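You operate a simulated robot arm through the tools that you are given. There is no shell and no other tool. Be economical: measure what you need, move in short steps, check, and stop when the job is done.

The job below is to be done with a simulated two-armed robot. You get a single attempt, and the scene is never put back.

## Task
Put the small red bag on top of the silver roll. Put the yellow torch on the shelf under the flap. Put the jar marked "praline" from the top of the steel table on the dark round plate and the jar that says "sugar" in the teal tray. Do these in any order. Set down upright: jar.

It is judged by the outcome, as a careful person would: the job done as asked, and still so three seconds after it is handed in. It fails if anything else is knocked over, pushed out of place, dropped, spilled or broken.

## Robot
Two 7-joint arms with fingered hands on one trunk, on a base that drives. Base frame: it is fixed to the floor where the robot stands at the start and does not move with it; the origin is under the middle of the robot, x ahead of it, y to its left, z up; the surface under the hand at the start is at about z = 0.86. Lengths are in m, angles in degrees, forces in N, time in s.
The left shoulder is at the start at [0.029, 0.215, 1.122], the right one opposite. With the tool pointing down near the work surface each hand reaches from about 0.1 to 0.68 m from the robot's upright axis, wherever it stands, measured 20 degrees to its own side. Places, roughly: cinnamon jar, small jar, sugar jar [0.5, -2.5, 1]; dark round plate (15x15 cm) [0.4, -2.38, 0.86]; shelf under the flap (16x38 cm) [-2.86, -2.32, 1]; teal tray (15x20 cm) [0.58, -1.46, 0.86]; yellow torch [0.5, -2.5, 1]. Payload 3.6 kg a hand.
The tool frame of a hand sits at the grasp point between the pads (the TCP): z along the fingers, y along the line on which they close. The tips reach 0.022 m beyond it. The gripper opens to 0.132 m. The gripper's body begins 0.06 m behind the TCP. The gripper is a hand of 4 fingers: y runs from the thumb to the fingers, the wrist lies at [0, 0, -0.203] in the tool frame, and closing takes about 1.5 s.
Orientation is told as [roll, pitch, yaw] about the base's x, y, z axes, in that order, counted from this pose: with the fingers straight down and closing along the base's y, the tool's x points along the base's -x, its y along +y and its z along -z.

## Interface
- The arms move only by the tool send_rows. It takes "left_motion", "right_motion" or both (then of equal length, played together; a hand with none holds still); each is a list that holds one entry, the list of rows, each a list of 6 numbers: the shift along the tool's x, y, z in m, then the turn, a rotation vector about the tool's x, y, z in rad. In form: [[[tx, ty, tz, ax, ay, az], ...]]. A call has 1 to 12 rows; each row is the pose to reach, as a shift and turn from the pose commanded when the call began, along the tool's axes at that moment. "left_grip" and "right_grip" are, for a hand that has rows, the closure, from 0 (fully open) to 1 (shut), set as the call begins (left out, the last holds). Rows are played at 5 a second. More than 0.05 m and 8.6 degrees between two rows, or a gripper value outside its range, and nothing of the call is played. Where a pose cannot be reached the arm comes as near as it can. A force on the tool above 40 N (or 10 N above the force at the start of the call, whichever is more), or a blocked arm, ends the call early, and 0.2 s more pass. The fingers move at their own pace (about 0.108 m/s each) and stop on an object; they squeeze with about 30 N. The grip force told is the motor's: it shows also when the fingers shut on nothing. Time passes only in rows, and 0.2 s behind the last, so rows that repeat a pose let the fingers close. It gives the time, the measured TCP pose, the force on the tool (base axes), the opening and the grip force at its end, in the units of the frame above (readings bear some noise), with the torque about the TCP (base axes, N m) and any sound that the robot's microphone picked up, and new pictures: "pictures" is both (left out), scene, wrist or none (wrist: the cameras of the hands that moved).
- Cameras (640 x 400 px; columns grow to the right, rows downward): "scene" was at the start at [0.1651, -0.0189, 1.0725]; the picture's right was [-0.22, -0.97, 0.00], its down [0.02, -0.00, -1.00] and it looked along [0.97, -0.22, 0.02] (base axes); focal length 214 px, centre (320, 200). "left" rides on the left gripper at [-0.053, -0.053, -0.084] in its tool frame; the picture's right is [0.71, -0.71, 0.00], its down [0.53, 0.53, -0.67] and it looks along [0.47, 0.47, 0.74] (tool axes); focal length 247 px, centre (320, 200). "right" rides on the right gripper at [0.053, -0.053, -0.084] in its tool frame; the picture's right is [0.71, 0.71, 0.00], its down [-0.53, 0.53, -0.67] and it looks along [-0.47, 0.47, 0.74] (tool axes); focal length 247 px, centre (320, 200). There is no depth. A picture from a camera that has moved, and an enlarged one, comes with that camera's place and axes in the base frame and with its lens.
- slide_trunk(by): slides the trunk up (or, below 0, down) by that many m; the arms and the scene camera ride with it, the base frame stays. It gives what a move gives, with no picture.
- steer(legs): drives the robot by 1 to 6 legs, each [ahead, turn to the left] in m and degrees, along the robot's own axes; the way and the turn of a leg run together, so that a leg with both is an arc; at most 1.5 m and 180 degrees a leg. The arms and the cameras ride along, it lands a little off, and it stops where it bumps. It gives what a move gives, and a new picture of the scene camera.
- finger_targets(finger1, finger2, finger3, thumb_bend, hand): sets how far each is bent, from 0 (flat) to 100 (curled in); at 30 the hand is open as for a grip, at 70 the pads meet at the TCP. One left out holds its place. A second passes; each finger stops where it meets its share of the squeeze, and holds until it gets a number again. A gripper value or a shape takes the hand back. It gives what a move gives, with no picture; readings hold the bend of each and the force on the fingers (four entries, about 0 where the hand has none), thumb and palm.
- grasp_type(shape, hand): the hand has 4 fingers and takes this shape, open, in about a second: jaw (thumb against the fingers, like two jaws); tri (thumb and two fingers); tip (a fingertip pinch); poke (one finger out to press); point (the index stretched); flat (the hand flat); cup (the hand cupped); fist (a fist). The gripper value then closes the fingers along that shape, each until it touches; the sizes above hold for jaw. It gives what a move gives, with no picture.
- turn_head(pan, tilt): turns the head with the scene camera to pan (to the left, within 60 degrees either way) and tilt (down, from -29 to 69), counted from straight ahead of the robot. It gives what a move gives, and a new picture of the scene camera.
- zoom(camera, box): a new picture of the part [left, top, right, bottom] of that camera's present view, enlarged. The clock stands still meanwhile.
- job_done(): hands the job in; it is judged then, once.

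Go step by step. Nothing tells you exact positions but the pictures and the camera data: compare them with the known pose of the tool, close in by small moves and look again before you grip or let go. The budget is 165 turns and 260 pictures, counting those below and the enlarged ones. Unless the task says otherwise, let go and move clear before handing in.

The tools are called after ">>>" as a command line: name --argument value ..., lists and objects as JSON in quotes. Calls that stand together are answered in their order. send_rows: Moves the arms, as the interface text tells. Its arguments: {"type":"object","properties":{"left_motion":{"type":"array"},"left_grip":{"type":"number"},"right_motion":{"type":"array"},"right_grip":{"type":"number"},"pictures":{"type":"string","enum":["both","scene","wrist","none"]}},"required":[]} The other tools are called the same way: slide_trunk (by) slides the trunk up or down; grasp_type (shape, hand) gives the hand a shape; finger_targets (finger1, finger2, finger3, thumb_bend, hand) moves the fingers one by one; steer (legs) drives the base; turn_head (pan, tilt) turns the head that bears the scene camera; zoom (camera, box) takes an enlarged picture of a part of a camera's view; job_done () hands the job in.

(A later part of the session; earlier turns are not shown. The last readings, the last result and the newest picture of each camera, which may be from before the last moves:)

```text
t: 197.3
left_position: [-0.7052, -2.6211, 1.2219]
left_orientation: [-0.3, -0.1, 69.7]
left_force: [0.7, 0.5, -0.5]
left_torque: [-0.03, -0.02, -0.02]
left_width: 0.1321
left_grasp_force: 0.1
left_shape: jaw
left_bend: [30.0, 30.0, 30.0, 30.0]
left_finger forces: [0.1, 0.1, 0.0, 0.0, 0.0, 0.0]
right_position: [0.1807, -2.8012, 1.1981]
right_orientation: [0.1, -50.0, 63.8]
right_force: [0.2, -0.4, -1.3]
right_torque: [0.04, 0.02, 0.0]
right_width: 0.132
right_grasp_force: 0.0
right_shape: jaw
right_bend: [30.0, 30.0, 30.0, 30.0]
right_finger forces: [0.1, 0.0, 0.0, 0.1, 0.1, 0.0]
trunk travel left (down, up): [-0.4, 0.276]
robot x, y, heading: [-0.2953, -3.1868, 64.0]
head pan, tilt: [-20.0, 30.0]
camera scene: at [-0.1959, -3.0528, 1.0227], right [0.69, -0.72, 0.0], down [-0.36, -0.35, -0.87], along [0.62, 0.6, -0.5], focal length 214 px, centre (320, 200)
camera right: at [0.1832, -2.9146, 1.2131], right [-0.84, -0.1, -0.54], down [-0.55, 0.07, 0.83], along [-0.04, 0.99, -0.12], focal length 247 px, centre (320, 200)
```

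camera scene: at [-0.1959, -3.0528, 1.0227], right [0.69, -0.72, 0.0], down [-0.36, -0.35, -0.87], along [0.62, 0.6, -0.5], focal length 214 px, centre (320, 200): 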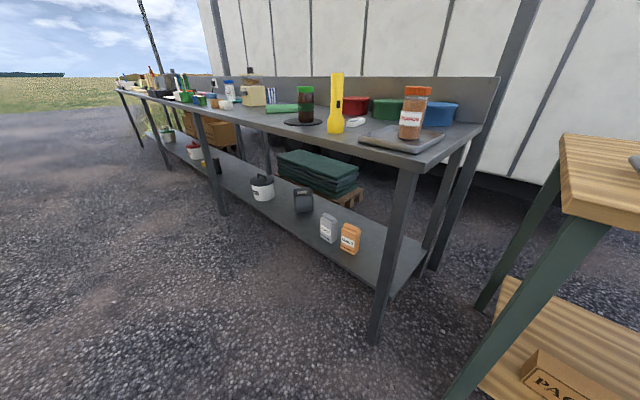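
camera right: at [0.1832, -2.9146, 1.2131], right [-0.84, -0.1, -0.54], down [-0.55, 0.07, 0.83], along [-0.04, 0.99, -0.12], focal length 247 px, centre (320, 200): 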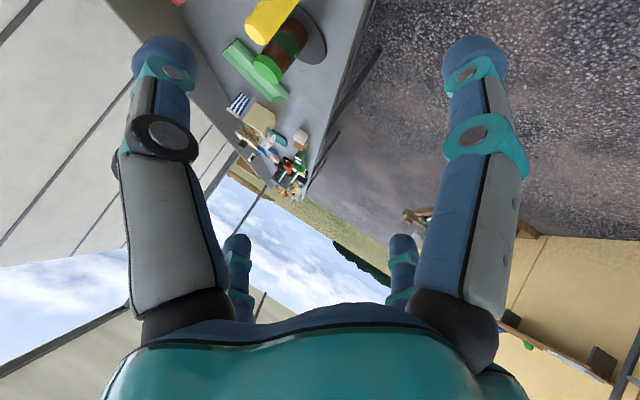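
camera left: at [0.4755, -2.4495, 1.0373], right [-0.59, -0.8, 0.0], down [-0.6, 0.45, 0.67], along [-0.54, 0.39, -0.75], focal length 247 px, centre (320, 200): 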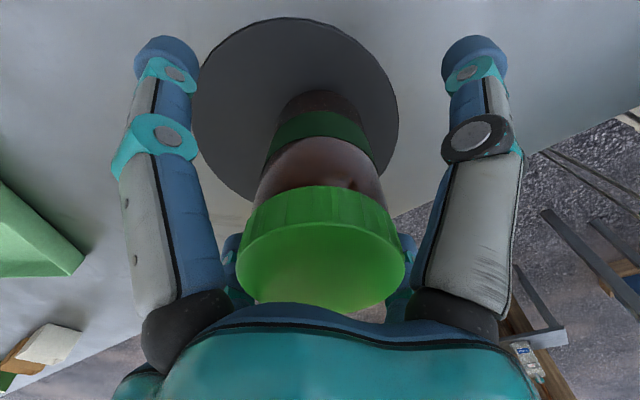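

Pitch 50° works perfectly. To straddle the torch I need the robot-side digit opened wider, so I'll test which finger that is.

>>> finger_targets --hand "right" --finger1 5

>>> zoom --camera "right" --box '[0, 0, 640, 400]'

```text
t: 198.3
left_position: [-0.7046, -2.6208, 1.2205]
left_orientation: [-0.1, 0.0, 69.6]
left_force: [0.6, 0.0, -0.5]
left_torque: [-0.03, -0.01, 0.02]
left_width: 0.1321
left_grasp_force: 0.1
left_shape: jaw
left_bend: [30.0, 30.0, 30.0, 30.0]
left_finger forces: [0.1, 0.0, 0.1, 0.1, 0.0, 0.1]
right_position: [0.1795, -2.8003, 1.1972]
right_orientation: [0.0, -50.0, 64.0]
right_force: [-0.2, 0.1, -0.3]
right_torque: [0.01, 0.02, 0.02]
right_width: 0.1071
right_grasp_force: 0.1
right_shape: fingers
right_bend: [5.0, 30.0, 30.0, 30.0]
right_finger forces: [0.0, 0.0, 0.1, 0.1, 0.1, 0.0]
trunk travel left (down, up): [-0.4, 0.276]
robot x, y, heading: [-0.2958, -3.1835, 63.7]
head pan, tilt: [-20.0, 30.0]
```

```text
1.00 times, centred on (320, 200) of right (not enlarged: the box is as wide or as high as the picture)
camera zoom: at [0.1835, -2.9142, 1.213], right [-0.83, -0.1, -0.54], down [-0.55, 0.07, 0.83], along [-0.04, 0.99, -0.12], focal length 247 px, centre (320, 200)
```

zoom: 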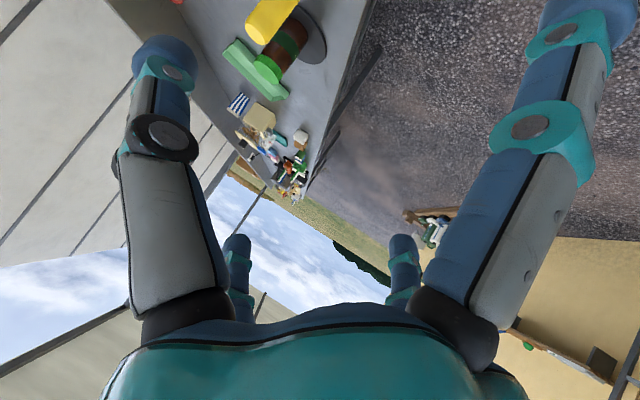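

Finger 1 is the one I want, and it clears now. I'll drive forward 0.12 m so the grasp point is within reach.

>>> steer --legs '[[0.12, 0]]'

>>> zoom --camera "scene" --box '[280, 40, 440, 200]'

```text
t: 199.6
left_position: [-0.6486, -2.5072, 1.2201]
left_orientation: [-0.2, 0.0, 69.6]
left_force: [-0.9, 0.1, 0.5]
left_torque: [-0.06, 0.01, -0.02]
left_width: 0.1318
left_grasp_force: 0.1
left_shape: jaw
left_bend: [30.0, 30.0, 30.0, 30.0]
left_finger forces: [0.0, 0.0, 0.1, 0.1, 0.0, 0.1]
right_position: [0.2359, -2.6881, 1.1962]
right_orientation: [0.0, -50.0, 64.1]
right_force: [0.6, 0.8, -0.3]
right_torque: [0.02, -0.01, 0.02]
right_width: 0.1073
right_grasp_force: 0.0
right_shape: fingers
right_bend: [5.0, 30.0, 30.0, 30.0]
right_finger forces: [0.0, 0.1, 0.1, 0.0, 0.1, 0.0]
trunk travel left (down, up): [-0.4, 0.276]
robot x, y, heading: [-0.2418, -3.0729, 63.8]
head pan, tilt: [-20.0, 30.0]
camera scene: at [-0.1406, -2.9396, 1.0222], right [0.69, -0.72, 0.0], down [-0.36, -0.35, -0.86], along [0.62, 0.6, -0.5], focal length 214 px, centre (320, 200)
```

scene: 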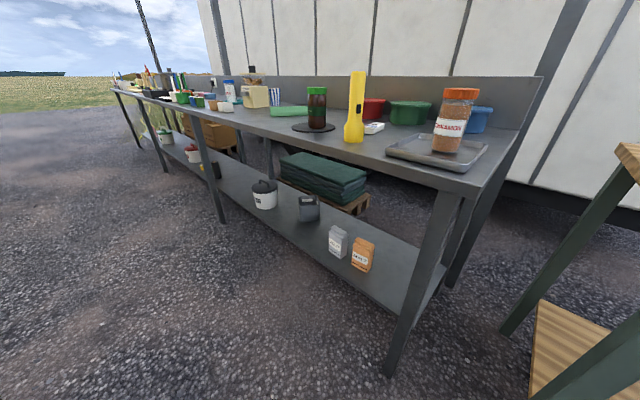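

```text
2.50 times, centred on (360, 120) of scene
camera zoom: at [-0.1406, -2.9396, 1.0222], right [0.69, -0.72, 0.0], down [-0.36, -0.35, -0.86], along [0.62, 0.6, -0.5], focal length 536 px, centre (220, 400)
```

zoom: 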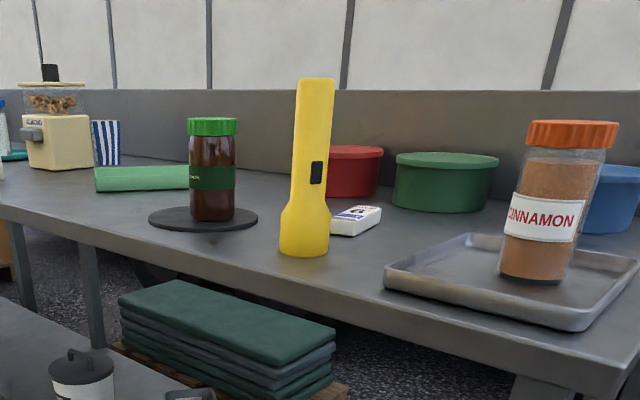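

Torch is at about [0.376, -2.579]. I'll move to a standoff 14 cm away along the finger direction and look with the wrist camera.

>>> send_rows --right_motion '[[[0.0138, -0.0195, 0.0288, 0, 0, 0], [0.0275, -0.0389, 0.0575, 0, 0, 0], [0.0413, -0.0584, 0.0863, 0, 0, 0], [0.055, -0.0778, 0.115, 0, 0, 0], [0.055, -0.0778, 0.115, 0, 0, 0]]]'

```text
t: 200.8
left_position: [-0.6497, -2.5102, 1.2219]
left_orientation: [-0.2, 0.0, 69.7]
left_force: [0.3, 0.4, -0.5]
left_torque: [0.0, -0.01, 0.03]
left_width: 0.1317
left_grasp_force: 0.1
left_shape: jaw
left_bend: [30.0, 30.0, 30.0, 30.0]
left_finger forces: [0.0, 0.0, 0.0, 0.1, 0.0, 0.1]
right_position: [0.3279, -2.6762, 1.0836]
right_orientation: [-0.1, -50.0, 64.1]
right_force: [-0.7, 0.0, 0.5]
right_torque: [-0.01, 0.0, 0.02]
right_width: 0.1068
right_grasp_force: 0.1
right_shape: fingers
right_bend: [5.0, 30.0, 30.0, 30.0]
right_finger forces: [0.0, 0.0, 0.0, 0.0, 0.0, 0.0]
trunk travel left (down, up): [-0.4, 0.276]
robot x, y, heading: [-0.2426, -3.0736, 64.0]
head pan, tilt: [-20.0, 30.0]
camera scene: at [-0.1416, -2.9414, 1.0227], right [0.69, -0.72, 0.0], down [-0.36, -0.35, -0.87], along [0.62, 0.6, -0.5], focal length 214 px, centre (320, 200)
camera right: at [0.3312, -2.7888, 1.0989], right [-0.83, -0.1, -0.54], down [-0.55, 0.07, 0.83], along [-0.04, 0.99, -0.12], focal length 247 px, centre (320, 200)
```

scene: 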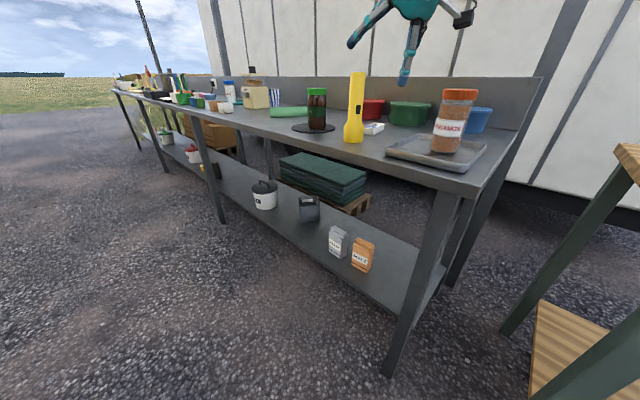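
right: 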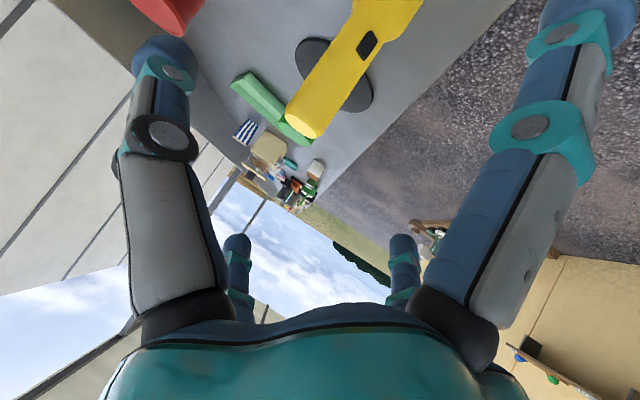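

Torch is well aligned laterally. I'll advance 13.8 cm along the fingers so the handle sits between the digits.

>>> send_rows --right_motion '[[[0.002, 0.001, 0.035, 0, 0, 0], [0.004, 0.001, 0.07, 0, 0, 0], [0.006, 0.002, 0.105, 0, 0, 0], [0.0085, 0.002, 0.138, 0, 0, 0], [0.0085, 0.002, 0.138, 0, 0, 0]]]'

>>> zoom --camera "scene" --box '[280, 20, 440, 180]'

```text
t: 202.0
left_position: [-0.6506, -2.5101, 1.2218]
left_orientation: [-0.1, 0.0, 69.5]
left_force: [0.6, -0.5, 0.3]
left_torque: [-0.01, -0.03, -0.01]
left_width: 0.1322
left_grasp_force: 0.1
left_shape: jaw
left_bend: [30.0, 30.0, 30.0, 30.0]
left_finger forces: [0.1, 0.1, 0.0, 0.0, 0.0, 0.0]
right_position: [0.3702, -2.5853, 0.9883]
right_orientation: [0.0, -50.1, 64.0]
right_force: [-0.5, -0.1, -0.4]
right_torque: [-0.04, 0.02, -0.04]
right_width: 0.107
right_grasp_force: 0.1
right_shape: fingers
right_bend: [5.0, 30.0, 30.0, 30.0]
right_finger forces: [0.0, 0.0, 0.0, 0.0, 0.0, 0.1]
trunk travel left (down, up): [-0.4, 0.276]
robot x, y, heading: [-0.2428, -3.0766, 63.8]
head pan, tilt: [-20.0, 30.0]
camera scene: at [-0.1414, -2.9415, 1.0227], right [0.69, -0.72, 0.0], down [-0.36, -0.35, -0.87], along [0.62, 0.6, -0.5], focal length 214 px, centre (320, 200)
camera right: at [0.3731, -2.6986, 1.0031], right [-0.83, -0.1, -0.54], down [-0.55, 0.07, 0.83], along [-0.04, 0.99, -0.12], focal length 247 px, centre (320, 200)
```

scene: 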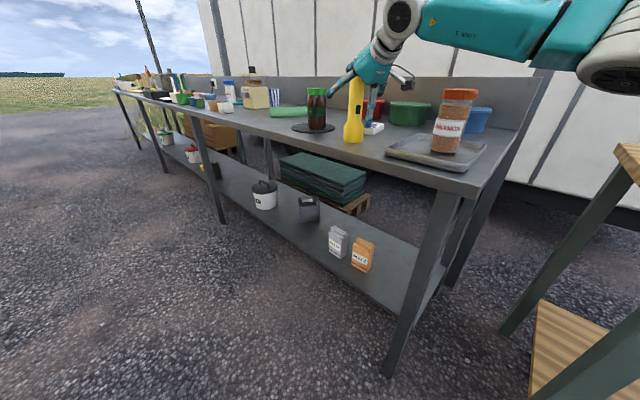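
right: 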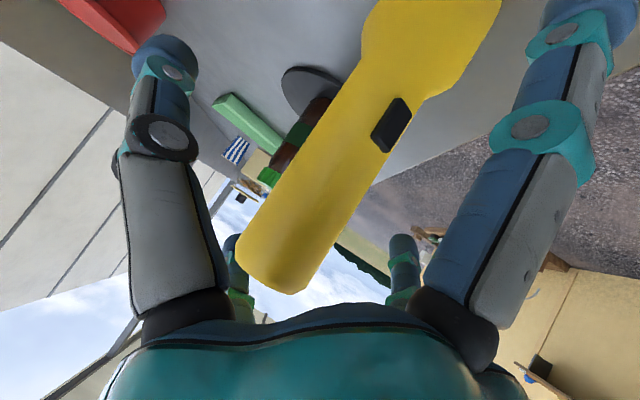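

```text
2.50 times, centred on (360, 100) of scene
camera zoom: at [-0.1414, -2.9415, 1.0227], right [0.69, -0.72, 0.0], down [-0.36, -0.35, -0.87], along [0.62, 0.6, -0.5], focal length 536 px, centre (220, 450)
```

zoom: 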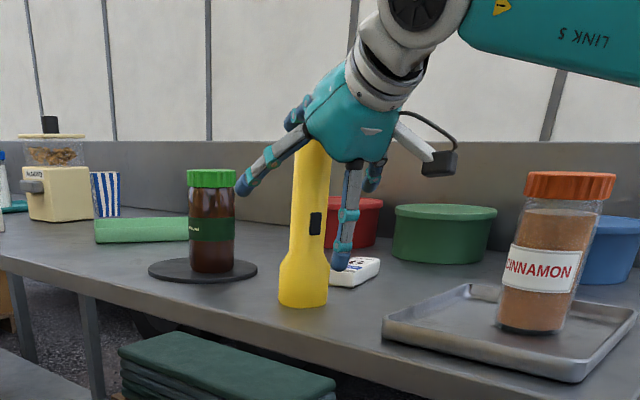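

The hand straddles the handle. I'll close.

>>> send_rows --right_motion '[[[0, 0, 0, 0, 0, 0], [0, 0, 0, 0, 0, 0], [0, 0, 0, 0, 0, 0], [0, 0, 0, 0, 0, 0], [0, 0, 0, 0, 0, 0], [0, 0, 0, 0, 0, 0], [0, 0, 0, 0, 0, 0], [0, 0, 0, 0, 0, 0], [0, 0, 0, 0, 0, 0], [0, 0, 0, 0, 0, 0]]]' --right_grip 1

>>> zoom --camera "scene" --box '[280, 20, 440, 180]'

```text
t: 204.2
left_position: [-0.6497, -2.5097, 1.2214]
left_orientation: [-0.3, -0.1, 69.6]
left_force: [0.4, 0.1, 0.2]
left_torque: [-0.03, -0.01, -0.02]
left_width: 0.1318
left_grasp_force: 0.0
left_shape: jaw
left_bend: [30.0, 30.0, 30.0, 30.0]
left_finger forces: [0.0, 0.2, 0.0, 0.0, 0.0, 0.0]
right_position: [0.3688, -2.5865, 0.9896]
right_orientation: [-0.1, -50.1, 63.9]
right_force: [-0.4, -2.0, 6.6]
right_torque: [-0.02, 0.0, 0.01]
right_width: 0.0305
right_grasp_force: 29.4
right_shape: jaw
right_bend: [82.0, 54.0, 83.0, 70.0]
right_finger forces: [21.8, 32.0, 18.7, 0.0, 32.2, 0.0]
trunk travel left (down, up): [-0.4, 0.276]
robot x, y, heading: [-0.2444, -3.0741, 64.2]
head pan, tilt: [-20.0, 30.0]
camera scene: at [-0.142, -2.942, 1.0228], right [0.69, -0.72, 0.0], down [-0.36, -0.35, -0.87], along [0.62, 0.6, -0.5], focal length 214 px, centre (320, 200)
camera right: at [0.3723, -2.6991, 1.0043], right [-0.83, -0.1, -0.54], down [-0.55, 0.07, 0.83], along [-0.04, 0.99, -0.11], focal length 247 px, centre (320, 200)
```

scene: 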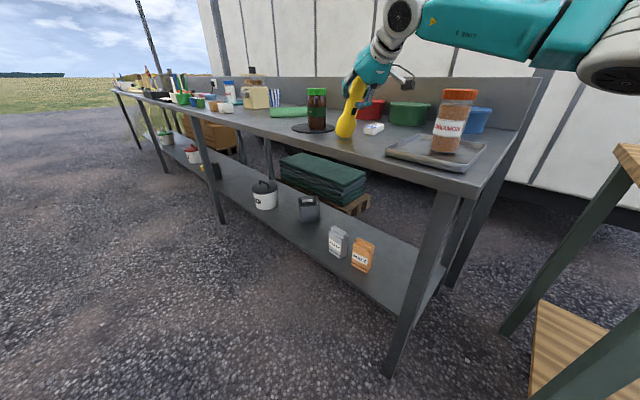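
right: 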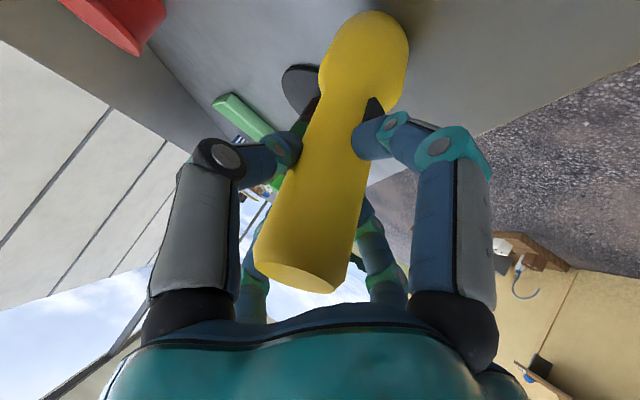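

```text
2.50 times, centred on (360, 100) of scene
camera zoom: at [-0.142, -2.942, 1.0228], right [0.69, -0.72, 0.0], down [-0.36, -0.35, -0.87], along [0.62, 0.6, -0.5], focal length 536 px, centre (220, 450)
```

zoom: 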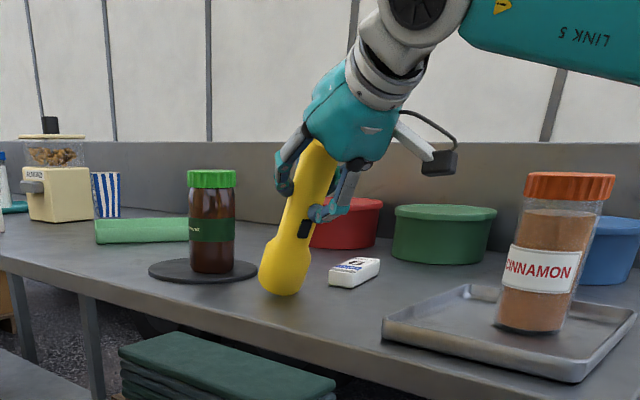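

Closing all four digits swung the torch toward the hand axis. A two-digit pinch (thumb and finger 2) would let it hang upright, so I'll open fingers 1 and 3 only.

>>> finger_targets --hand "right" --finger1 5 --finger3 15

>>> zoom --camera "scene" --box '[280, 20, 440, 180]'

>>> zoom --camera "right" --box '[0, 0, 640, 400]'

```text
t: 205.2
left_position: [-0.6497, -2.5102, 1.2206]
left_orientation: [-0.2, -0.1, 69.5]
left_force: [0.2, -0.5, -0.4]
left_torque: [0.02, -0.01, -0.01]
left_width: 0.1319
left_grasp_force: 0.0
left_shape: jaw
left_bend: [30.0, 30.0, 30.0, 30.0]
left_finger forces: [0.1, 0.1, 0.0, 0.0, 0.0, 0.0]
right_position: [0.3695, -2.5849, 0.9898]
right_orientation: [-0.1, -49.9, 64.0]
right_force: [-0.1, -0.6, 5.0]
right_torque: [0.19, -0.06, 0.0]
right_width: 0.0849
right_grasp_force: 31.6
right_shape: fingers
right_bend: [5.0, 54.0, 15.0, 70.0]
right_finger forces: [0.1, 31.8, 0.0, 0.1, 30.9, 0.1]
trunk travel left (down, up): [-0.4, 0.276]
robot x, y, heading: [-0.24, -3.0719, 64.1]
head pan, tilt: [-20.0, 30.0]
```

```text
2.50 times, centred on (360, 100) of scene
camera zoom: at [-0.1417, -2.9415, 1.0227], right [0.69, -0.72, 0.0], down [-0.36, -0.35, -0.87], along [0.62, 0.6, -0.5], focal length 536 px, centre (220, 450)
```

zoom: 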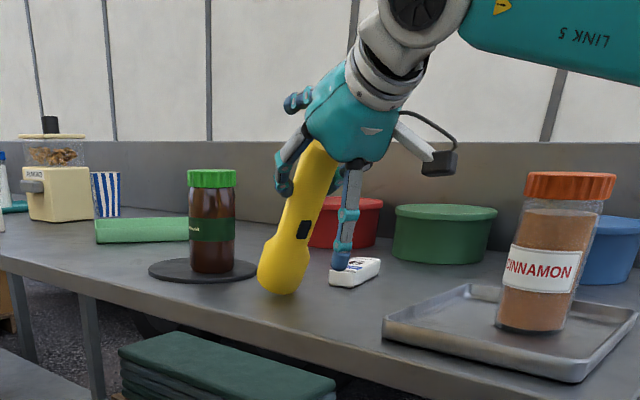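

```text
1.00 times, centred on (320, 200) of right (not enlarged: the box is as wide or as high as the picture)
camera zoom: at [0.3725, -2.6987, 1.0035], right [-0.83, -0.1, -0.54], down [-0.55, 0.07, 0.83], along [-0.04, 0.99, -0.12], focal length 247 px, centre (320, 200)
```

zoom: 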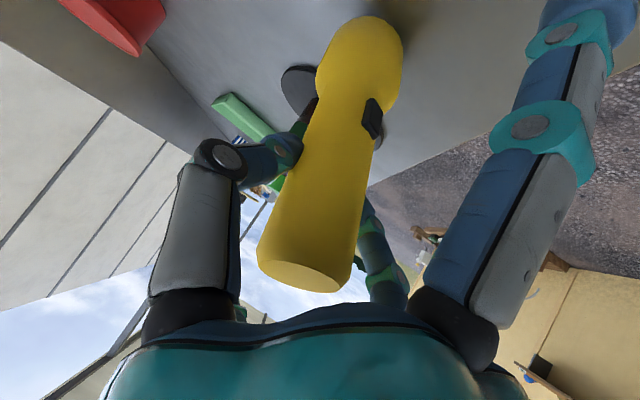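

The pinch holds it tilted by friction. I'll raise slightly, rotate the hand to bring the torch upright, set it down, and regrasp with the two-digit pinch only.

>>> send_rows --right_motion '[[[-0.019, 0, -0.016, 0, 0, 0], [-0.019, 0, -0.016, 0, 0.135, 0], [-0.019, 0, -0.016, 0, 0.27, 0], [-0.019, 0, -0.016, 0, 0.405, 0], [-0.019, 0, -0.016, 0, 0.541, 0], [-0.019, 0, -0.016, 0, 0.541, 0]]]'

>>> zoom --camera "scene" --box '[280, 20, 440, 180]'

```text
t: 206.6
left_position: [-0.6491, -2.5091, 1.2212]
left_orientation: [-0.2, 0.1, 69.6]
left_force: [1.2, 0.1, 0.5]
left_torque: [0.01, 0.0, -0.03]
left_width: 0.1318
left_grasp_force: 0.1
left_shape: jaw
left_bend: [30.0, 30.0, 30.0, 30.0]
left_finger forces: [0.0, 0.0, 0.0, 0.1, 0.0, 0.1]
right_position: [0.3702, -2.5856, 1.0133]
right_orientation: [0.0, -19.0, 64.1]
right_force: [0.2, -0.1, -1.7]
right_torque: [0.08, 0.01, 0.01]
right_width: 0.085
right_grasp_force: 30.3
right_shape: fingers
right_bend: [5.0, 54.0, 15.0, 70.0]
right_finger forces: [0.0, 30.9, 0.0, 0.0, 30.2, 0.0]
trunk travel left (down, up): [-0.4, 0.276]
robot x, y, heading: [-0.2403, -3.0768, 63.6]
head pan, tilt: [-20.0, 30.0]
camera scene: at [-0.1407, -2.9413, 1.0225], right [0.69, -0.72, 0.0], down [-0.36, -0.35, -0.87], along [0.62, 0.6, -0.5], focal length 214 px, centre (320, 200)
camera right: at [0.383, -2.6807, 1.0758], right [-0.93, -0.29, -0.23], down [-0.35, 0.48, 0.8], along [-0.12, 0.83, -0.55], focal length 247 px, centre (320, 200)
```

scene: 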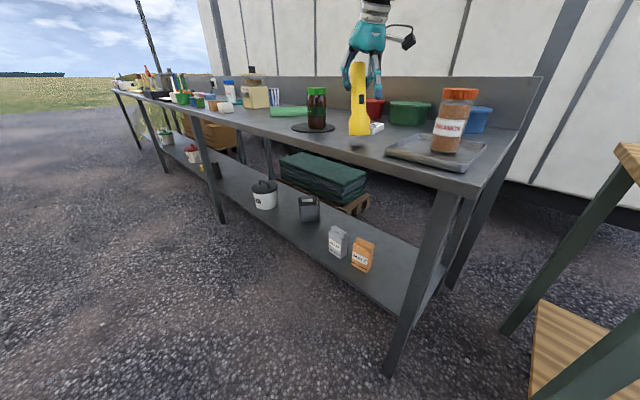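
right: 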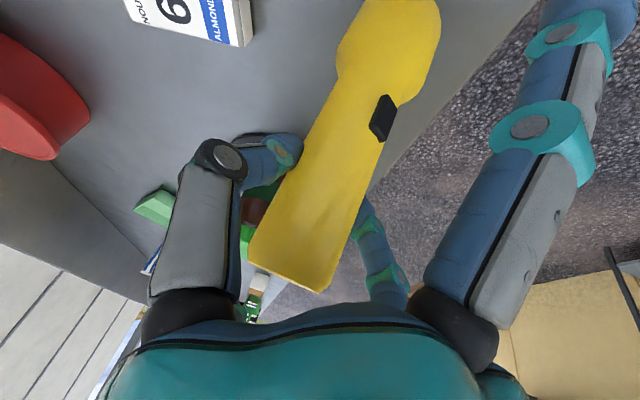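

```text
2.50 times, centred on (360, 100) of scene
camera zoom: at [-0.1407, -2.9413, 1.0225], right [0.69, -0.72, 0.0], down [-0.36, -0.35, -0.87], along [0.62, 0.6, -0.5], focal length 536 px, centre (220, 450)
```

zoom: 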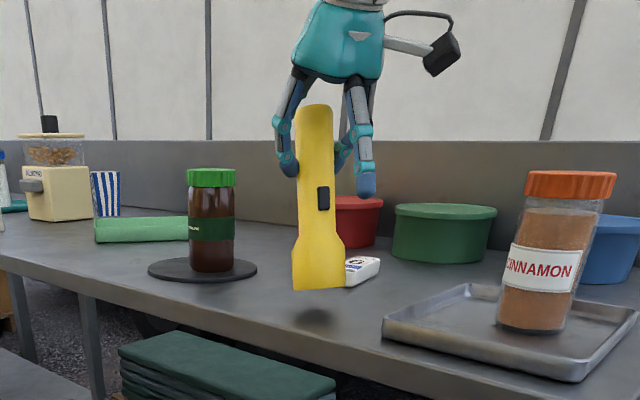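

With the pinch, the torch now hangs about 33° off the hand axis. I'll pitch the hand to about 33° so it is vertical and lower it to the table.

>>> send_rows --right_motion '[[[0, 0, 0, 0, -0.12, 0], [0, 0, 0, 0, -0.24, 0], [0, 0, 0, 0, -0.24, 0]]]' --pictures "none"

>>> zoom --camera "scene" --box '[280, 20, 440, 180]'

>>> zoom --camera "right" --box '[0, 0, 640, 400]'

```text
t: 207.4
left_position: [-0.6501, -2.5088, 1.2226]
left_orientation: [-0.2, 0.1, 69.6]
left_force: [-0.3, -0.4, -0.7]
left_torque: [0.02, -0.04, -0.03]
left_width: 0.1322
left_grasp_force: 0.0
left_shape: jaw
left_bend: [30.0, 30.0, 30.0, 30.0]
left_finger forces: [0.1, 0.1, 0.1, 0.0, 0.0, 0.0]
right_position: [0.3708, -2.586, 1.0109]
right_orientation: [0.0, -32.8, 64.0]
right_force: [1.2, 0.2, -2.3]
right_torque: [0.04, 0.0, 0.0]
right_width: 0.0851
right_grasp_force: 30.1
right_shape: fingers
right_bend: [5.0, 54.0, 15.0, 70.0]
right_finger forces: [0.0, 30.6, 0.0, 0.0, 30.0, 0.1]
trunk travel left (down, up): [-0.4, 0.276]
robot x, y, heading: [-0.239, -3.0731, 64.0]
head pan, tilt: [-20.0, 30.0]
```

```text
2.50 times, centred on (360, 100) of scene
camera zoom: at [-0.1412, -2.9409, 1.0225], right [0.69, -0.72, 0.0], down [-0.36, -0.35, -0.87], along [0.62, 0.6, -0.5], focal length 536 px, centre (220, 450)
```

zoom: 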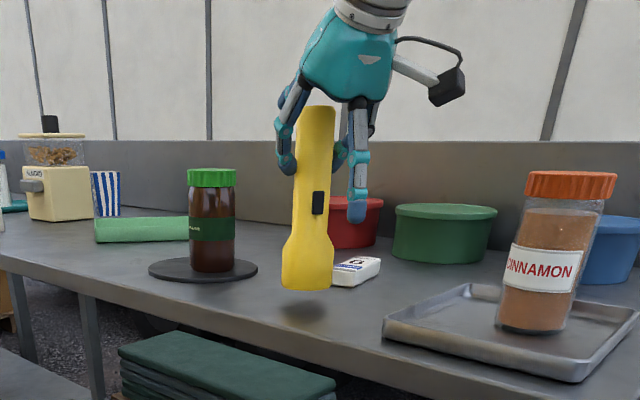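

```text
1.00 times, centred on (320, 200) of right (not enlarged: the box is as wide or as high as the picture)
camera zoom: at [0.3769, -2.6912, 1.0552], right [-0.9, -0.22, -0.38], down [-0.44, 0.3, 0.85], along [-0.07, 0.93, -0.37], focal length 247 px, centre (320, 200)
```

zoom: 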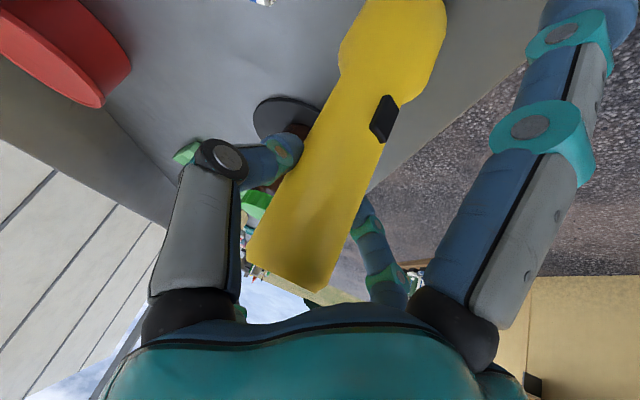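

The torch hangs vertical. I'll lower it to the table by about 2 cm.

>>> send_rows --right_motion '[[[0.0054, 0, 0.0084, 0, 0, 0], [0.0092, 0, 0.0143, 0, 0, 0], [0.0114, 0, 0.0177, 0, 0, 0], [0.0125, 0, 0.0193, 0, 0, 0], [0.0125, 0, 0.0193, 0, 0, 0]]]' --pictures "none"

>>> zoom --camera "scene" --box '[280, 20, 440, 180]'

```text
t: 208.6
left_position: [-0.6507, -2.5108, 1.2221]
left_orientation: [-0.2, -0.1, 69.7]
left_force: [0.8, 0.3, 0.0]
left_torque: [-0.02, 0.02, 0.03]
left_width: 0.1321
left_grasp_force: 0.0
left_shape: jaw
left_bend: [30.0, 30.0, 30.0, 30.0]
left_finger forces: [0.0, 0.0, 0.0, 0.1, 0.0, 0.0]
right_position: [0.369, -2.5871, 0.9931]
right_orientation: [0.0, -33.0, 64.0]
right_force: [-0.1, -1.6, 10.5]
right_torque: [0.06, -0.06, -0.03]
right_width: 0.0846
right_grasp_force: 31.1
right_shape: fingers
right_bend: [5.0, 54.0, 15.0, 70.0]
right_finger forces: [0.1, 31.0, 0.1, 0.1, 31.1, 0.0]
trunk travel left (down, up): [-0.4, 0.276]
robot x, y, heading: [-0.243, -3.0751, 63.9]
head pan, tilt: [-20.0, 30.0]
```

```text
2.50 times, centred on (360, 100) of scene
camera zoom: at [-0.1422, -2.9422, 1.023], right [0.69, -0.72, 0.0], down [-0.36, -0.35, -0.87], along [0.62, 0.6, -0.5], focal length 536 px, centre (220, 450)
```

zoom: 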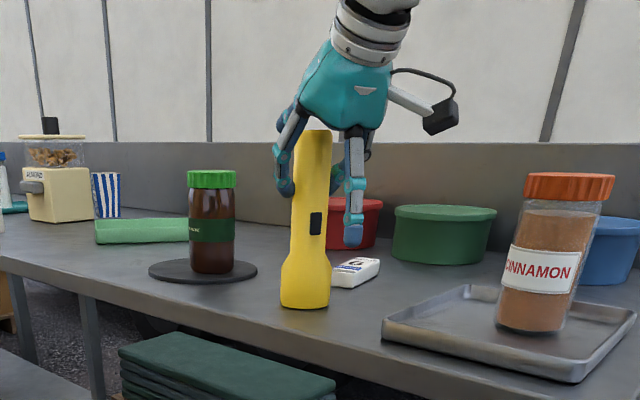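

It's standing flat. I'll open the pinch, pitch the hand to about 55° around the torch, then pinch again.

>>> finger_targets --hand "right" --finger2 35 --thumb_bend 40 --finger1 0

>>> send_rows --right_motion '[[[0, 0, 0, 0, -0.1, 0], [0, 0, 0, 0, -0.2, 0], [0, 0, 0, 0, -0.3, 0], [0, 0, 0, 0, -0.384, 0], [0, 0, 0, 0, -0.384, 0]]]'

>>> zoom --camera "scene" --box '[280, 20, 440, 180]'

```text
t: 209.6
left_position: [-0.6498, -2.5083, 1.221]
left_orientation: [-0.1, 0.0, 69.6]
left_force: [0.8, 0.0, 0.7]
left_torque: [-0.02, -0.01, 0.0]
left_width: 0.132
left_grasp_force: 0.1
left_shape: jaw
left_bend: [30.0, 30.0, 30.0, 30.0]
left_finger forces: [0.0, 0.0, 0.1, 0.0, 0.0, 0.0]
right_position: [0.3695, -2.5861, 0.9908]
right_orientation: [-0.1, -32.8, 64.0]
right_force: [0.0, -0.3, 0.5]
right_torque: [0.01, -0.05, 0.01]
right_width: 0.1
right_grasp_force: 0.0
right_shape: fingers
right_bend: [1.0, 35.0, 15.0, 40.0]
right_finger forces: [0.1, 0.0, 0.0, 0.0, 0.0, 0.0]
trunk travel left (down, up): [-0.4, 0.276]
robot x, y, heading: [-0.2448, -3.0738, 63.9]
head pan, tilt: [-20.0, 30.0]
```

```text
t: 210.8
left_position: [-0.6503, -2.5089, 1.2212]
left_orientation: [-0.2, 0.0, 69.6]
left_force: [0.3, -1.0, 0.0]
left_torque: [-0.02, 0.01, -0.02]
left_width: 0.132
left_grasp_force: 0.0
left_shape: jaw
left_bend: [30.0, 30.0, 30.0, 30.0]
left_finger forces: [0.0, 0.0, 0.0, 0.0, 0.1, 0.1]
right_position: [0.3686, -2.5861, 0.9898]
right_orientation: [0.0, -54.8, 64.0]
right_force: [-0.5, 0.3, 0.5]
right_torque: [-0.01, 0.01, -0.03]
right_width: 0.1002
right_grasp_force: 0.1
right_shape: fingers
right_bend: [1.0, 35.0, 15.0, 40.0]
right_finger forces: [0.1, 0.0, 0.1, 0.0, 0.0, 0.1]
trunk travel left (down, up): [-0.4, 0.276]
robot x, y, heading: [-0.243, -3.0735, 64.0]
head pan, tilt: [-20.0, 30.0]
camera scene: at [-0.1414, -2.9412, 1.0226], right [0.69, -0.72, 0.0], down [-0.36, -0.35, -0.87], along [0.62, 0.6, -0.5], focal length 214 px, centre (320, 200)
camera right: at [0.3726, -2.6995, 0.9957], right [-0.81, -0.06, -0.58], down [-0.58, 0.01, 0.82], along [-0.04, 1.0, -0.04], focal length 247 px, centre (320, 200)
```

scene: 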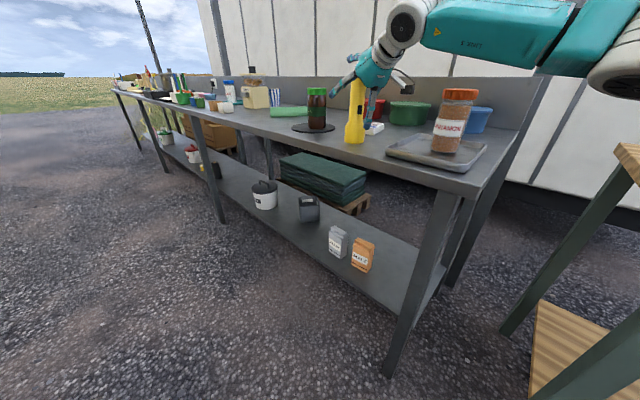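
right: 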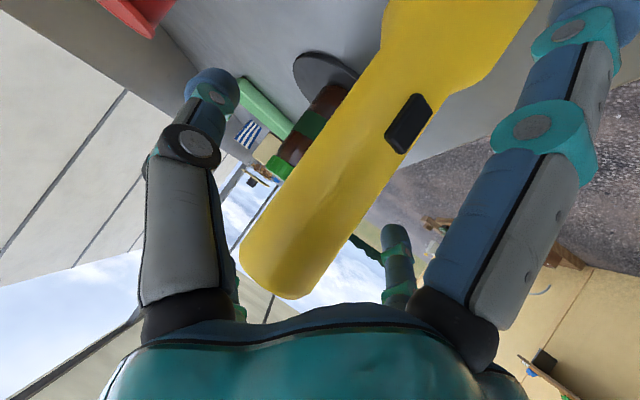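

```text
2.50 times, centred on (360, 100) of scene
camera zoom: at [-0.1414, -2.9412, 1.0226], right [0.69, -0.72, 0.0], down [-0.36, -0.35, -0.87], along [0.62, 0.6, -0.5], focal length 536 px, centre (220, 450)
```

zoom: 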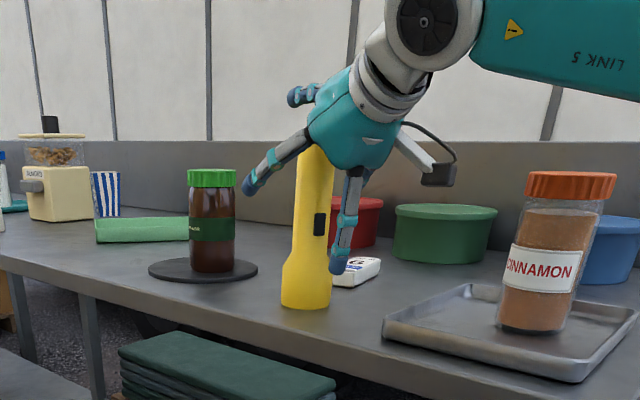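

Still upright. Now I'll pinch with just thumb and finger 2.

>>> finger_targets --hand "right" --finger2 85 --thumb_bend 75

>>> zoom --camera "scene" --box '[280, 20, 440, 180]'

```text
t: 211.8
left_position: [-0.6501, -2.5089, 1.2231]
left_orientation: [-0.2, 0.0, 69.6]
left_force: [0.4, -0.1, -0.1]
left_torque: [-0.03, 0.01, 0.02]
left_width: 0.1322
left_grasp_force: 0.0
left_shape: jaw
left_bend: [30.0, 30.0, 30.0, 30.0]
left_finger forces: [0.0, 0.0, 0.0, 0.0, 0.0, 0.1]
right_position: [0.3704, -2.5859, 0.9892]
right_orientation: [0.0, -54.8, 64.0]
right_force: [0.4, -0.5, -0.5]
right_torque: [0.02, -0.04, -0.01]
right_width: 0.084
right_grasp_force: 0.1
right_shape: fingers
right_bend: [1.0, 74.0, 15.0, 74.0]
right_finger forces: [0.0, 0.3, 0.0, 0.0, 0.2, 0.0]
trunk travel left (down, up): [-0.4, 0.276]
robot x, y, heading: [-0.2392, -3.0719, 63.9]
head pan, tilt: [-20.0, 30.0]
```

```text
2.50 times, centred on (360, 100) of scene
camera zoom: at [-0.1414, -2.9412, 1.0226], right [0.69, -0.72, 0.0], down [-0.36, -0.35, -0.87], along [0.62, 0.6, -0.5], focal length 536 px, centre (220, 450)
```

zoom: 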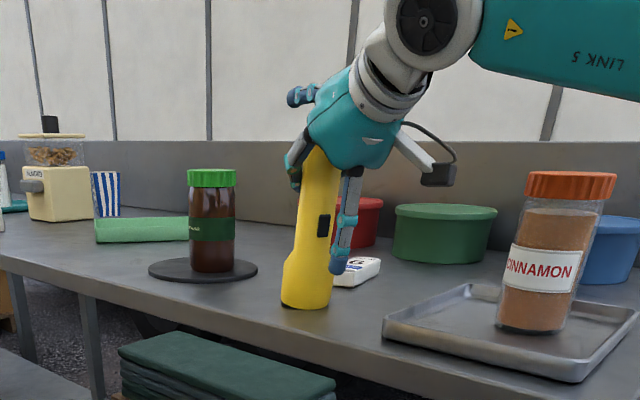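

Not firm yet. I'll command more closure.

>>> finger_targets --hand "right" --finger2 100 --thumb_bend 85

>>> zoom --camera "scene" --box '[280, 20, 440, 180]'

>>> zoom --camera "right" --box '[0, 0, 640, 400]'

```text
t: 212.8
left_position: [-0.6505, -2.5089, 1.2212]
left_orientation: [-0.1, 0.0, 69.7]
left_force: [0.6, 0.0, -0.2]
left_torque: [-0.03, 0.03, 0.03]
left_width: 0.132
left_grasp_force: 0.1
left_shape: jaw
left_bend: [30.0, 30.0, 30.0, 30.0]
left_finger forces: [0.0, 0.0, 0.0, 0.1, 0.0, 0.0]
right_position: [0.3689, -2.5844, 0.9896]
right_orientation: [0.0, -54.7, 64.0]
right_force: [-0.5, -0.6, -0.9]
right_torque: [-0.01, 0.0, -0.01]
right_width: 0.0835
right_grasp_force: 0.1
right_shape: fingers
right_bend: [1.0, 77.0, 15.0, 79.0]
right_finger forces: [0.0, 0.0, 0.1, 0.0, 0.1, 0.0]
trunk travel left (down, up): [-0.4, 0.276]
robot x, y, heading: [-0.2427, -3.0713, 64.0]
head pan, tilt: [-20.0, 30.0]
```

```text
2.50 times, centred on (360, 100) of scene
camera zoom: at [-0.1413, -2.9412, 1.0226], right [0.69, -0.72, 0.0], down [-0.36, -0.35, -0.87], along [0.62, 0.6, -0.5], focal length 536 px, centre (220, 450)
```

zoom: 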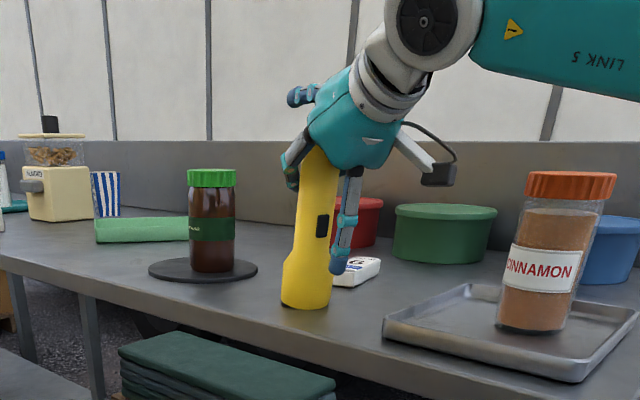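

```text
1.00 times, centred on (320, 200) of right (not enlarged: the box is as wide or as high as the picture)
camera zoom: at [0.3727, -2.6995, 0.9957], right [-0.81, -0.06, -0.58], down [-0.58, 0.01, 0.82], along [-0.04, 1.0, -0.04], focal length 247 px, centre (320, 200)
```

zoom: 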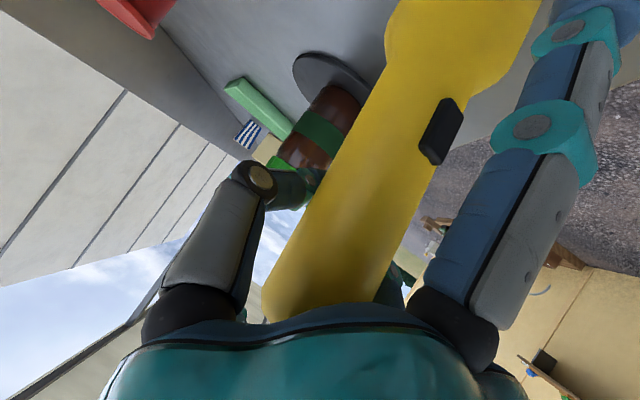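

The digits passed beyond the torch. I'll open them again and re-measure where the torch is in the hand.

>>> finger_targets --hand "right" --finger2 30 --thumb_bend 30

>>> zoom --camera "right" --box '[0, 0, 640, 400]'

>>> zoom --camera "scene" --box '[280, 20, 440, 180]'

```text
t: 213.8
left_position: [-0.6494, -2.5094, 1.2215]
left_orientation: [-0.2, 0.0, 69.6]
left_force: [0.0, -0.6, 0.6]
left_torque: [0.01, 0.01, 0.04]
left_width: 0.1319
left_grasp_force: 0.2
left_shape: jaw
left_bend: [30.0, 30.0, 30.0, 30.0]
left_finger forces: [0.0, 0.0, 0.1, 0.0, 0.0, 0.0]
right_position: [0.3697, -2.5865, 0.99]
right_orientation: [-0.1, -54.9, 64.0]
right_force: [-0.6, 0.5, 0.0]
right_torque: [-0.02, 0.0, 0.03]
right_width: 0.1085
right_grasp_force: 0.0
right_shape: fingers
right_bend: [1.0, 30.0, 15.0, 30.0]
right_finger forces: [0.0, 0.0, 0.0, 0.0, 0.0, 0.1]
trunk travel left (down, up): [-0.4, 0.276]
robot x, y, heading: [-0.2393, -3.0766, 63.9]
head pan, tilt: [-20.0, 30.0]
```

```text
1.00 times, centred on (320, 200) of right (not enlarged: the box is as wide or as high as the picture)
camera zoom: at [0.3726, -2.6995, 0.9957], right [-0.81, -0.06, -0.58], down [-0.58, 0.01, 0.82], along [-0.04, 1.0, -0.04], focal length 247 px, centre (320, 200)
```

zoom: 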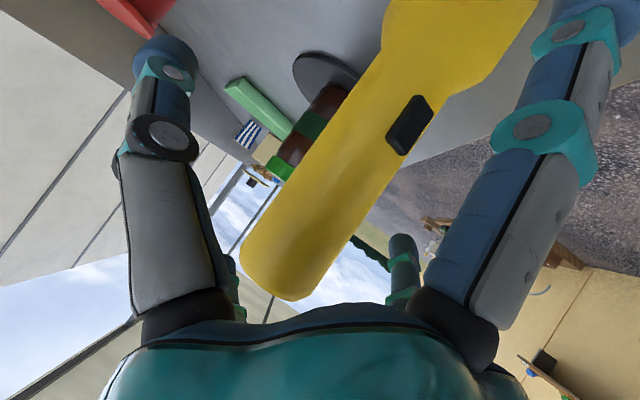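

```text
2.50 times, centred on (360, 100) of scene
camera zoom: at [-0.1414, -2.9412, 1.0226], right [0.69, -0.72, 0.0], down [-0.36, -0.35, -0.87], along [0.62, 0.6, -0.5], focal length 536 px, centre (220, 450)
```

zoom: 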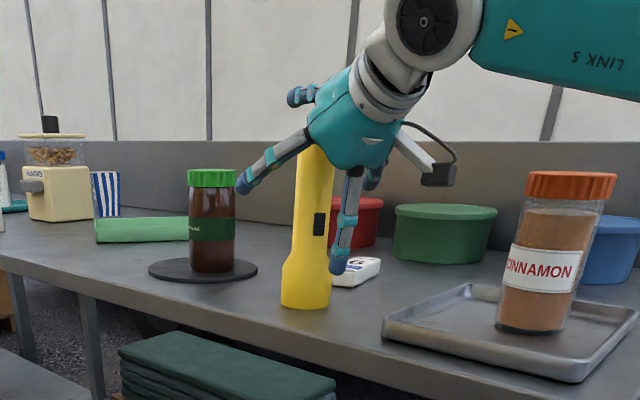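

The torch is upright again. I'll instead grip it with all digits at a steep hand angle, keep only the pinch, then pitch the hand while the torch stays pressed flat on the table.

>>> send_rows --right_motion '[[[0, 0, 0, 0, 0.12, 0], [0, 0, 0, 0, 0.24, 0], [0, 0, 0, 0, 0.36, 0], [0, 0, 0, 0, 0.48, 0], [0, 0, 0, 0, 0.61, 0], [0, 0, 0, 0, 0.61, 0]]]' --pictures "wrist"

>>> zoom --camera "scene" --box '[280, 20, 440, 180]'

```text
t: 215.2
left_position: [-0.6498, -2.5093, 1.2206]
left_orientation: [-0.3, 0.0, 69.7]
left_force: [0.2, 0.3, -0.2]
left_torque: [0.0, -0.02, 0.02]
left_width: 0.132
left_grasp_force: 0.0
left_shape: jaw
left_bend: [30.0, 30.0, 30.0, 30.0]
left_finger forces: [0.1, 0.1, 0.0, 0.0, 0.0, 0.0]
right_position: [0.3695, -2.586, 0.99]
right_orientation: [-0.1, -19.8, 64.1]
right_force: [0.0, -0.5, -0.7]
right_torque: [0.0, -0.01, 0.01]
right_width: 0.1084
right_grasp_force: 0.1
right_shape: fingers
right_bend: [1.0, 30.0, 15.0, 30.0]
right_finger forces: [0.1, 0.1, 0.0, 0.0, 0.0, 0.0]
trunk travel left (down, up): [-0.4, 0.276]
robot x, y, heading: [-0.2417, -3.0723, 63.9]
head pan, tilt: [-20.0, 30.0]
camera right: at [0.3818, -2.6808, 1.0521], right [-0.93, -0.29, -0.24], down [-0.35, 0.47, 0.81], along [-0.12, 0.83, -0.54], focal length 247 px, centre (320, 200)
```

right: 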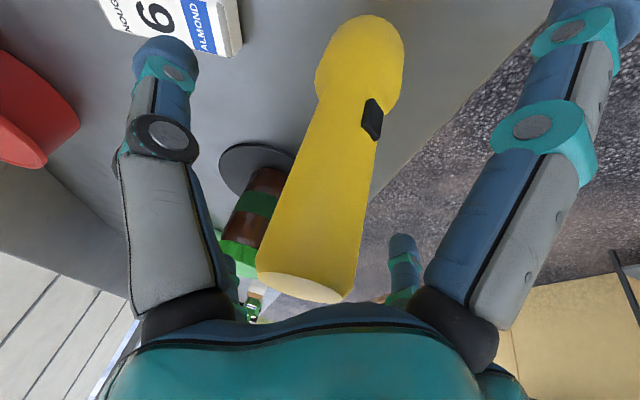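

```text
2.50 times, centred on (360, 100) of scene
camera zoom: at [-0.141, -2.9414, 1.0226], right [0.69, -0.72, 0.0], down [-0.36, -0.35, -0.87], along [0.62, 0.6, -0.5], focal length 536 px, centre (220, 450)
```

zoom: 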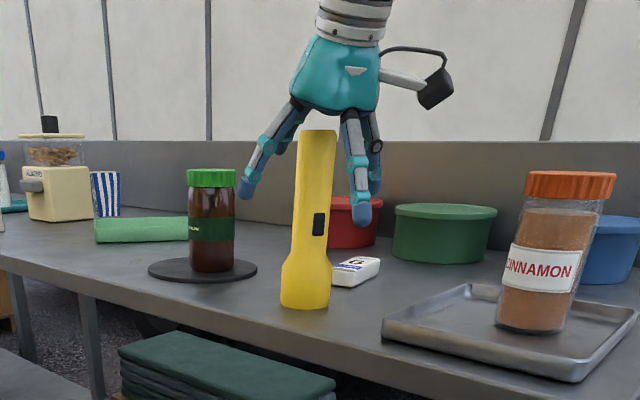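

I'll shift the hand 7 mm toward the robot side to centre the pinch plane on the torch, then pinch with thumb and finger 2.

>>> send_rows --right_motion '[[[0.004, 0, 0, 0, 0, 0], [0.008, 0, 0, 0, 0, 0], [0.008, 0, 0, 0, 0, 0]]]' --pictures "none"

>>> finger_targets --hand "right" --finger2 75 --thumb_bend 70

>>> finger_targets --hand "right" --finger2 95 --thumb_bend 85

>>> zoom --camera "scene" --box '[280, 20, 440, 180]'

```text
t: 216.0
left_position: [-0.6501, -2.5102, 1.2217]
left_orientation: [-0.2, 0.1, 69.6]
left_force: [0.0, 0.3, 0.8]
left_torque: [-0.02, 0.03, -0.01]
left_width: 0.1319
left_grasp_force: 0.0
left_shape: jaw
left_bend: [30.0, 30.0, 30.0, 30.0]
left_finger forces: [0.0, 0.0, 0.1, 0.1, 0.0, 0.1]
right_position: [0.3675, -2.592, 0.9875]
right_orientation: [0.0, -19.7, 64.0]
right_force: [0.5, 0.3, -0.3]
right_torque: [0.0, 0.0, 0.0]
right_width: 0.1079
right_grasp_force: 0.0
right_shape: fingers
right_bend: [1.0, 30.0, 15.0, 30.0]
right_finger forces: [0.1, 0.0, 0.1, 0.0, 0.1, 0.1]
trunk travel left (down, up): [-0.4, 0.276]
robot x, y, heading: [-0.2398, -3.0712, 64.1]
head pan, tilt: [-20.0, 30.0]
```

```text
t: 217.0
left_position: [-0.6497, -2.5099, 1.2226]
left_orientation: [-0.2, 0.0, 69.6]
left_force: [0.3, -0.3, 0.0]
left_torque: [0.01, 0.02, 0.0]
left_width: 0.1318
left_grasp_force: 0.0
left_shape: jaw
left_bend: [30.0, 30.0, 30.0, 30.0]
left_finger forces: [0.0, 0.1, 0.0, 0.0, 0.0, 0.1]
right_position: [0.3665, -2.5918, 0.9872]
right_orientation: [0.0, -19.8, 64.0]
right_force: [0.5, -0.6, 0.4]
right_torque: [-0.03, -0.01, -0.02]
right_width: 0.0874
right_grasp_force: 9.6
right_shape: fingers
right_bend: [1.0, 59.0, 15.0, 62.0]
right_finger forces: [0.1, 8.8, 0.0, 0.0, 9.3, 0.0]
trunk travel left (down, up): [-0.4, 0.276]
robot x, y, heading: [-0.2399, -3.0742, 63.8]
head pan, tilt: [-20.0, 30.0]
```

```text
t: 218.0
left_position: [-0.6495, -2.5087, 1.2212]
left_orientation: [-0.2, 0.0, 69.6]
left_force: [1.1, 0.6, -0.5]
left_torque: [0.0, -0.02, 0.0]
left_width: 0.132
left_grasp_force: 0.1
left_shape: jaw
left_bend: [30.0, 30.0, 30.0, 30.0]
left_finger forces: [0.0, 0.0, 0.0, 0.0, 0.0, 0.0]
right_position: [0.3668, -2.5916, 0.9867]
right_orientation: [0.0, -19.8, 63.9]
right_force: [-0.7, 0.0, 0.9]
right_torque: [0.06, 0.05, 0.01]
right_width: 0.0846
right_grasp_force: 15.4
right_shape: fingers
right_bend: [1.0, 53.0, 15.0, 72.0]
right_finger forces: [0.0, 15.1, 0.1, 0.0, 15.8, 0.0]
trunk travel left (down, up): [-0.4, 0.276]
robot x, y, heading: [-0.2406, -3.0729, 63.7]
head pan, tilt: [-20.0, 30.0]
```

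```text
2.50 times, centred on (360, 100) of scene
camera zoom: at [-0.1414, -2.9412, 1.0226], right [0.69, -0.72, 0.0], down [-0.36, -0.35, -0.87], along [0.62, 0.6, -0.5], focal length 536 px, centre (220, 450)
```

zoom: 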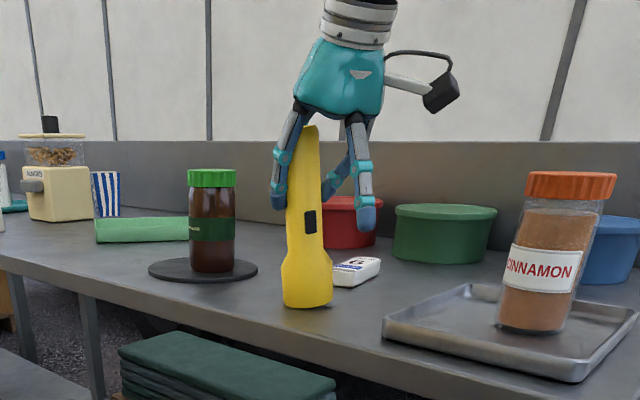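

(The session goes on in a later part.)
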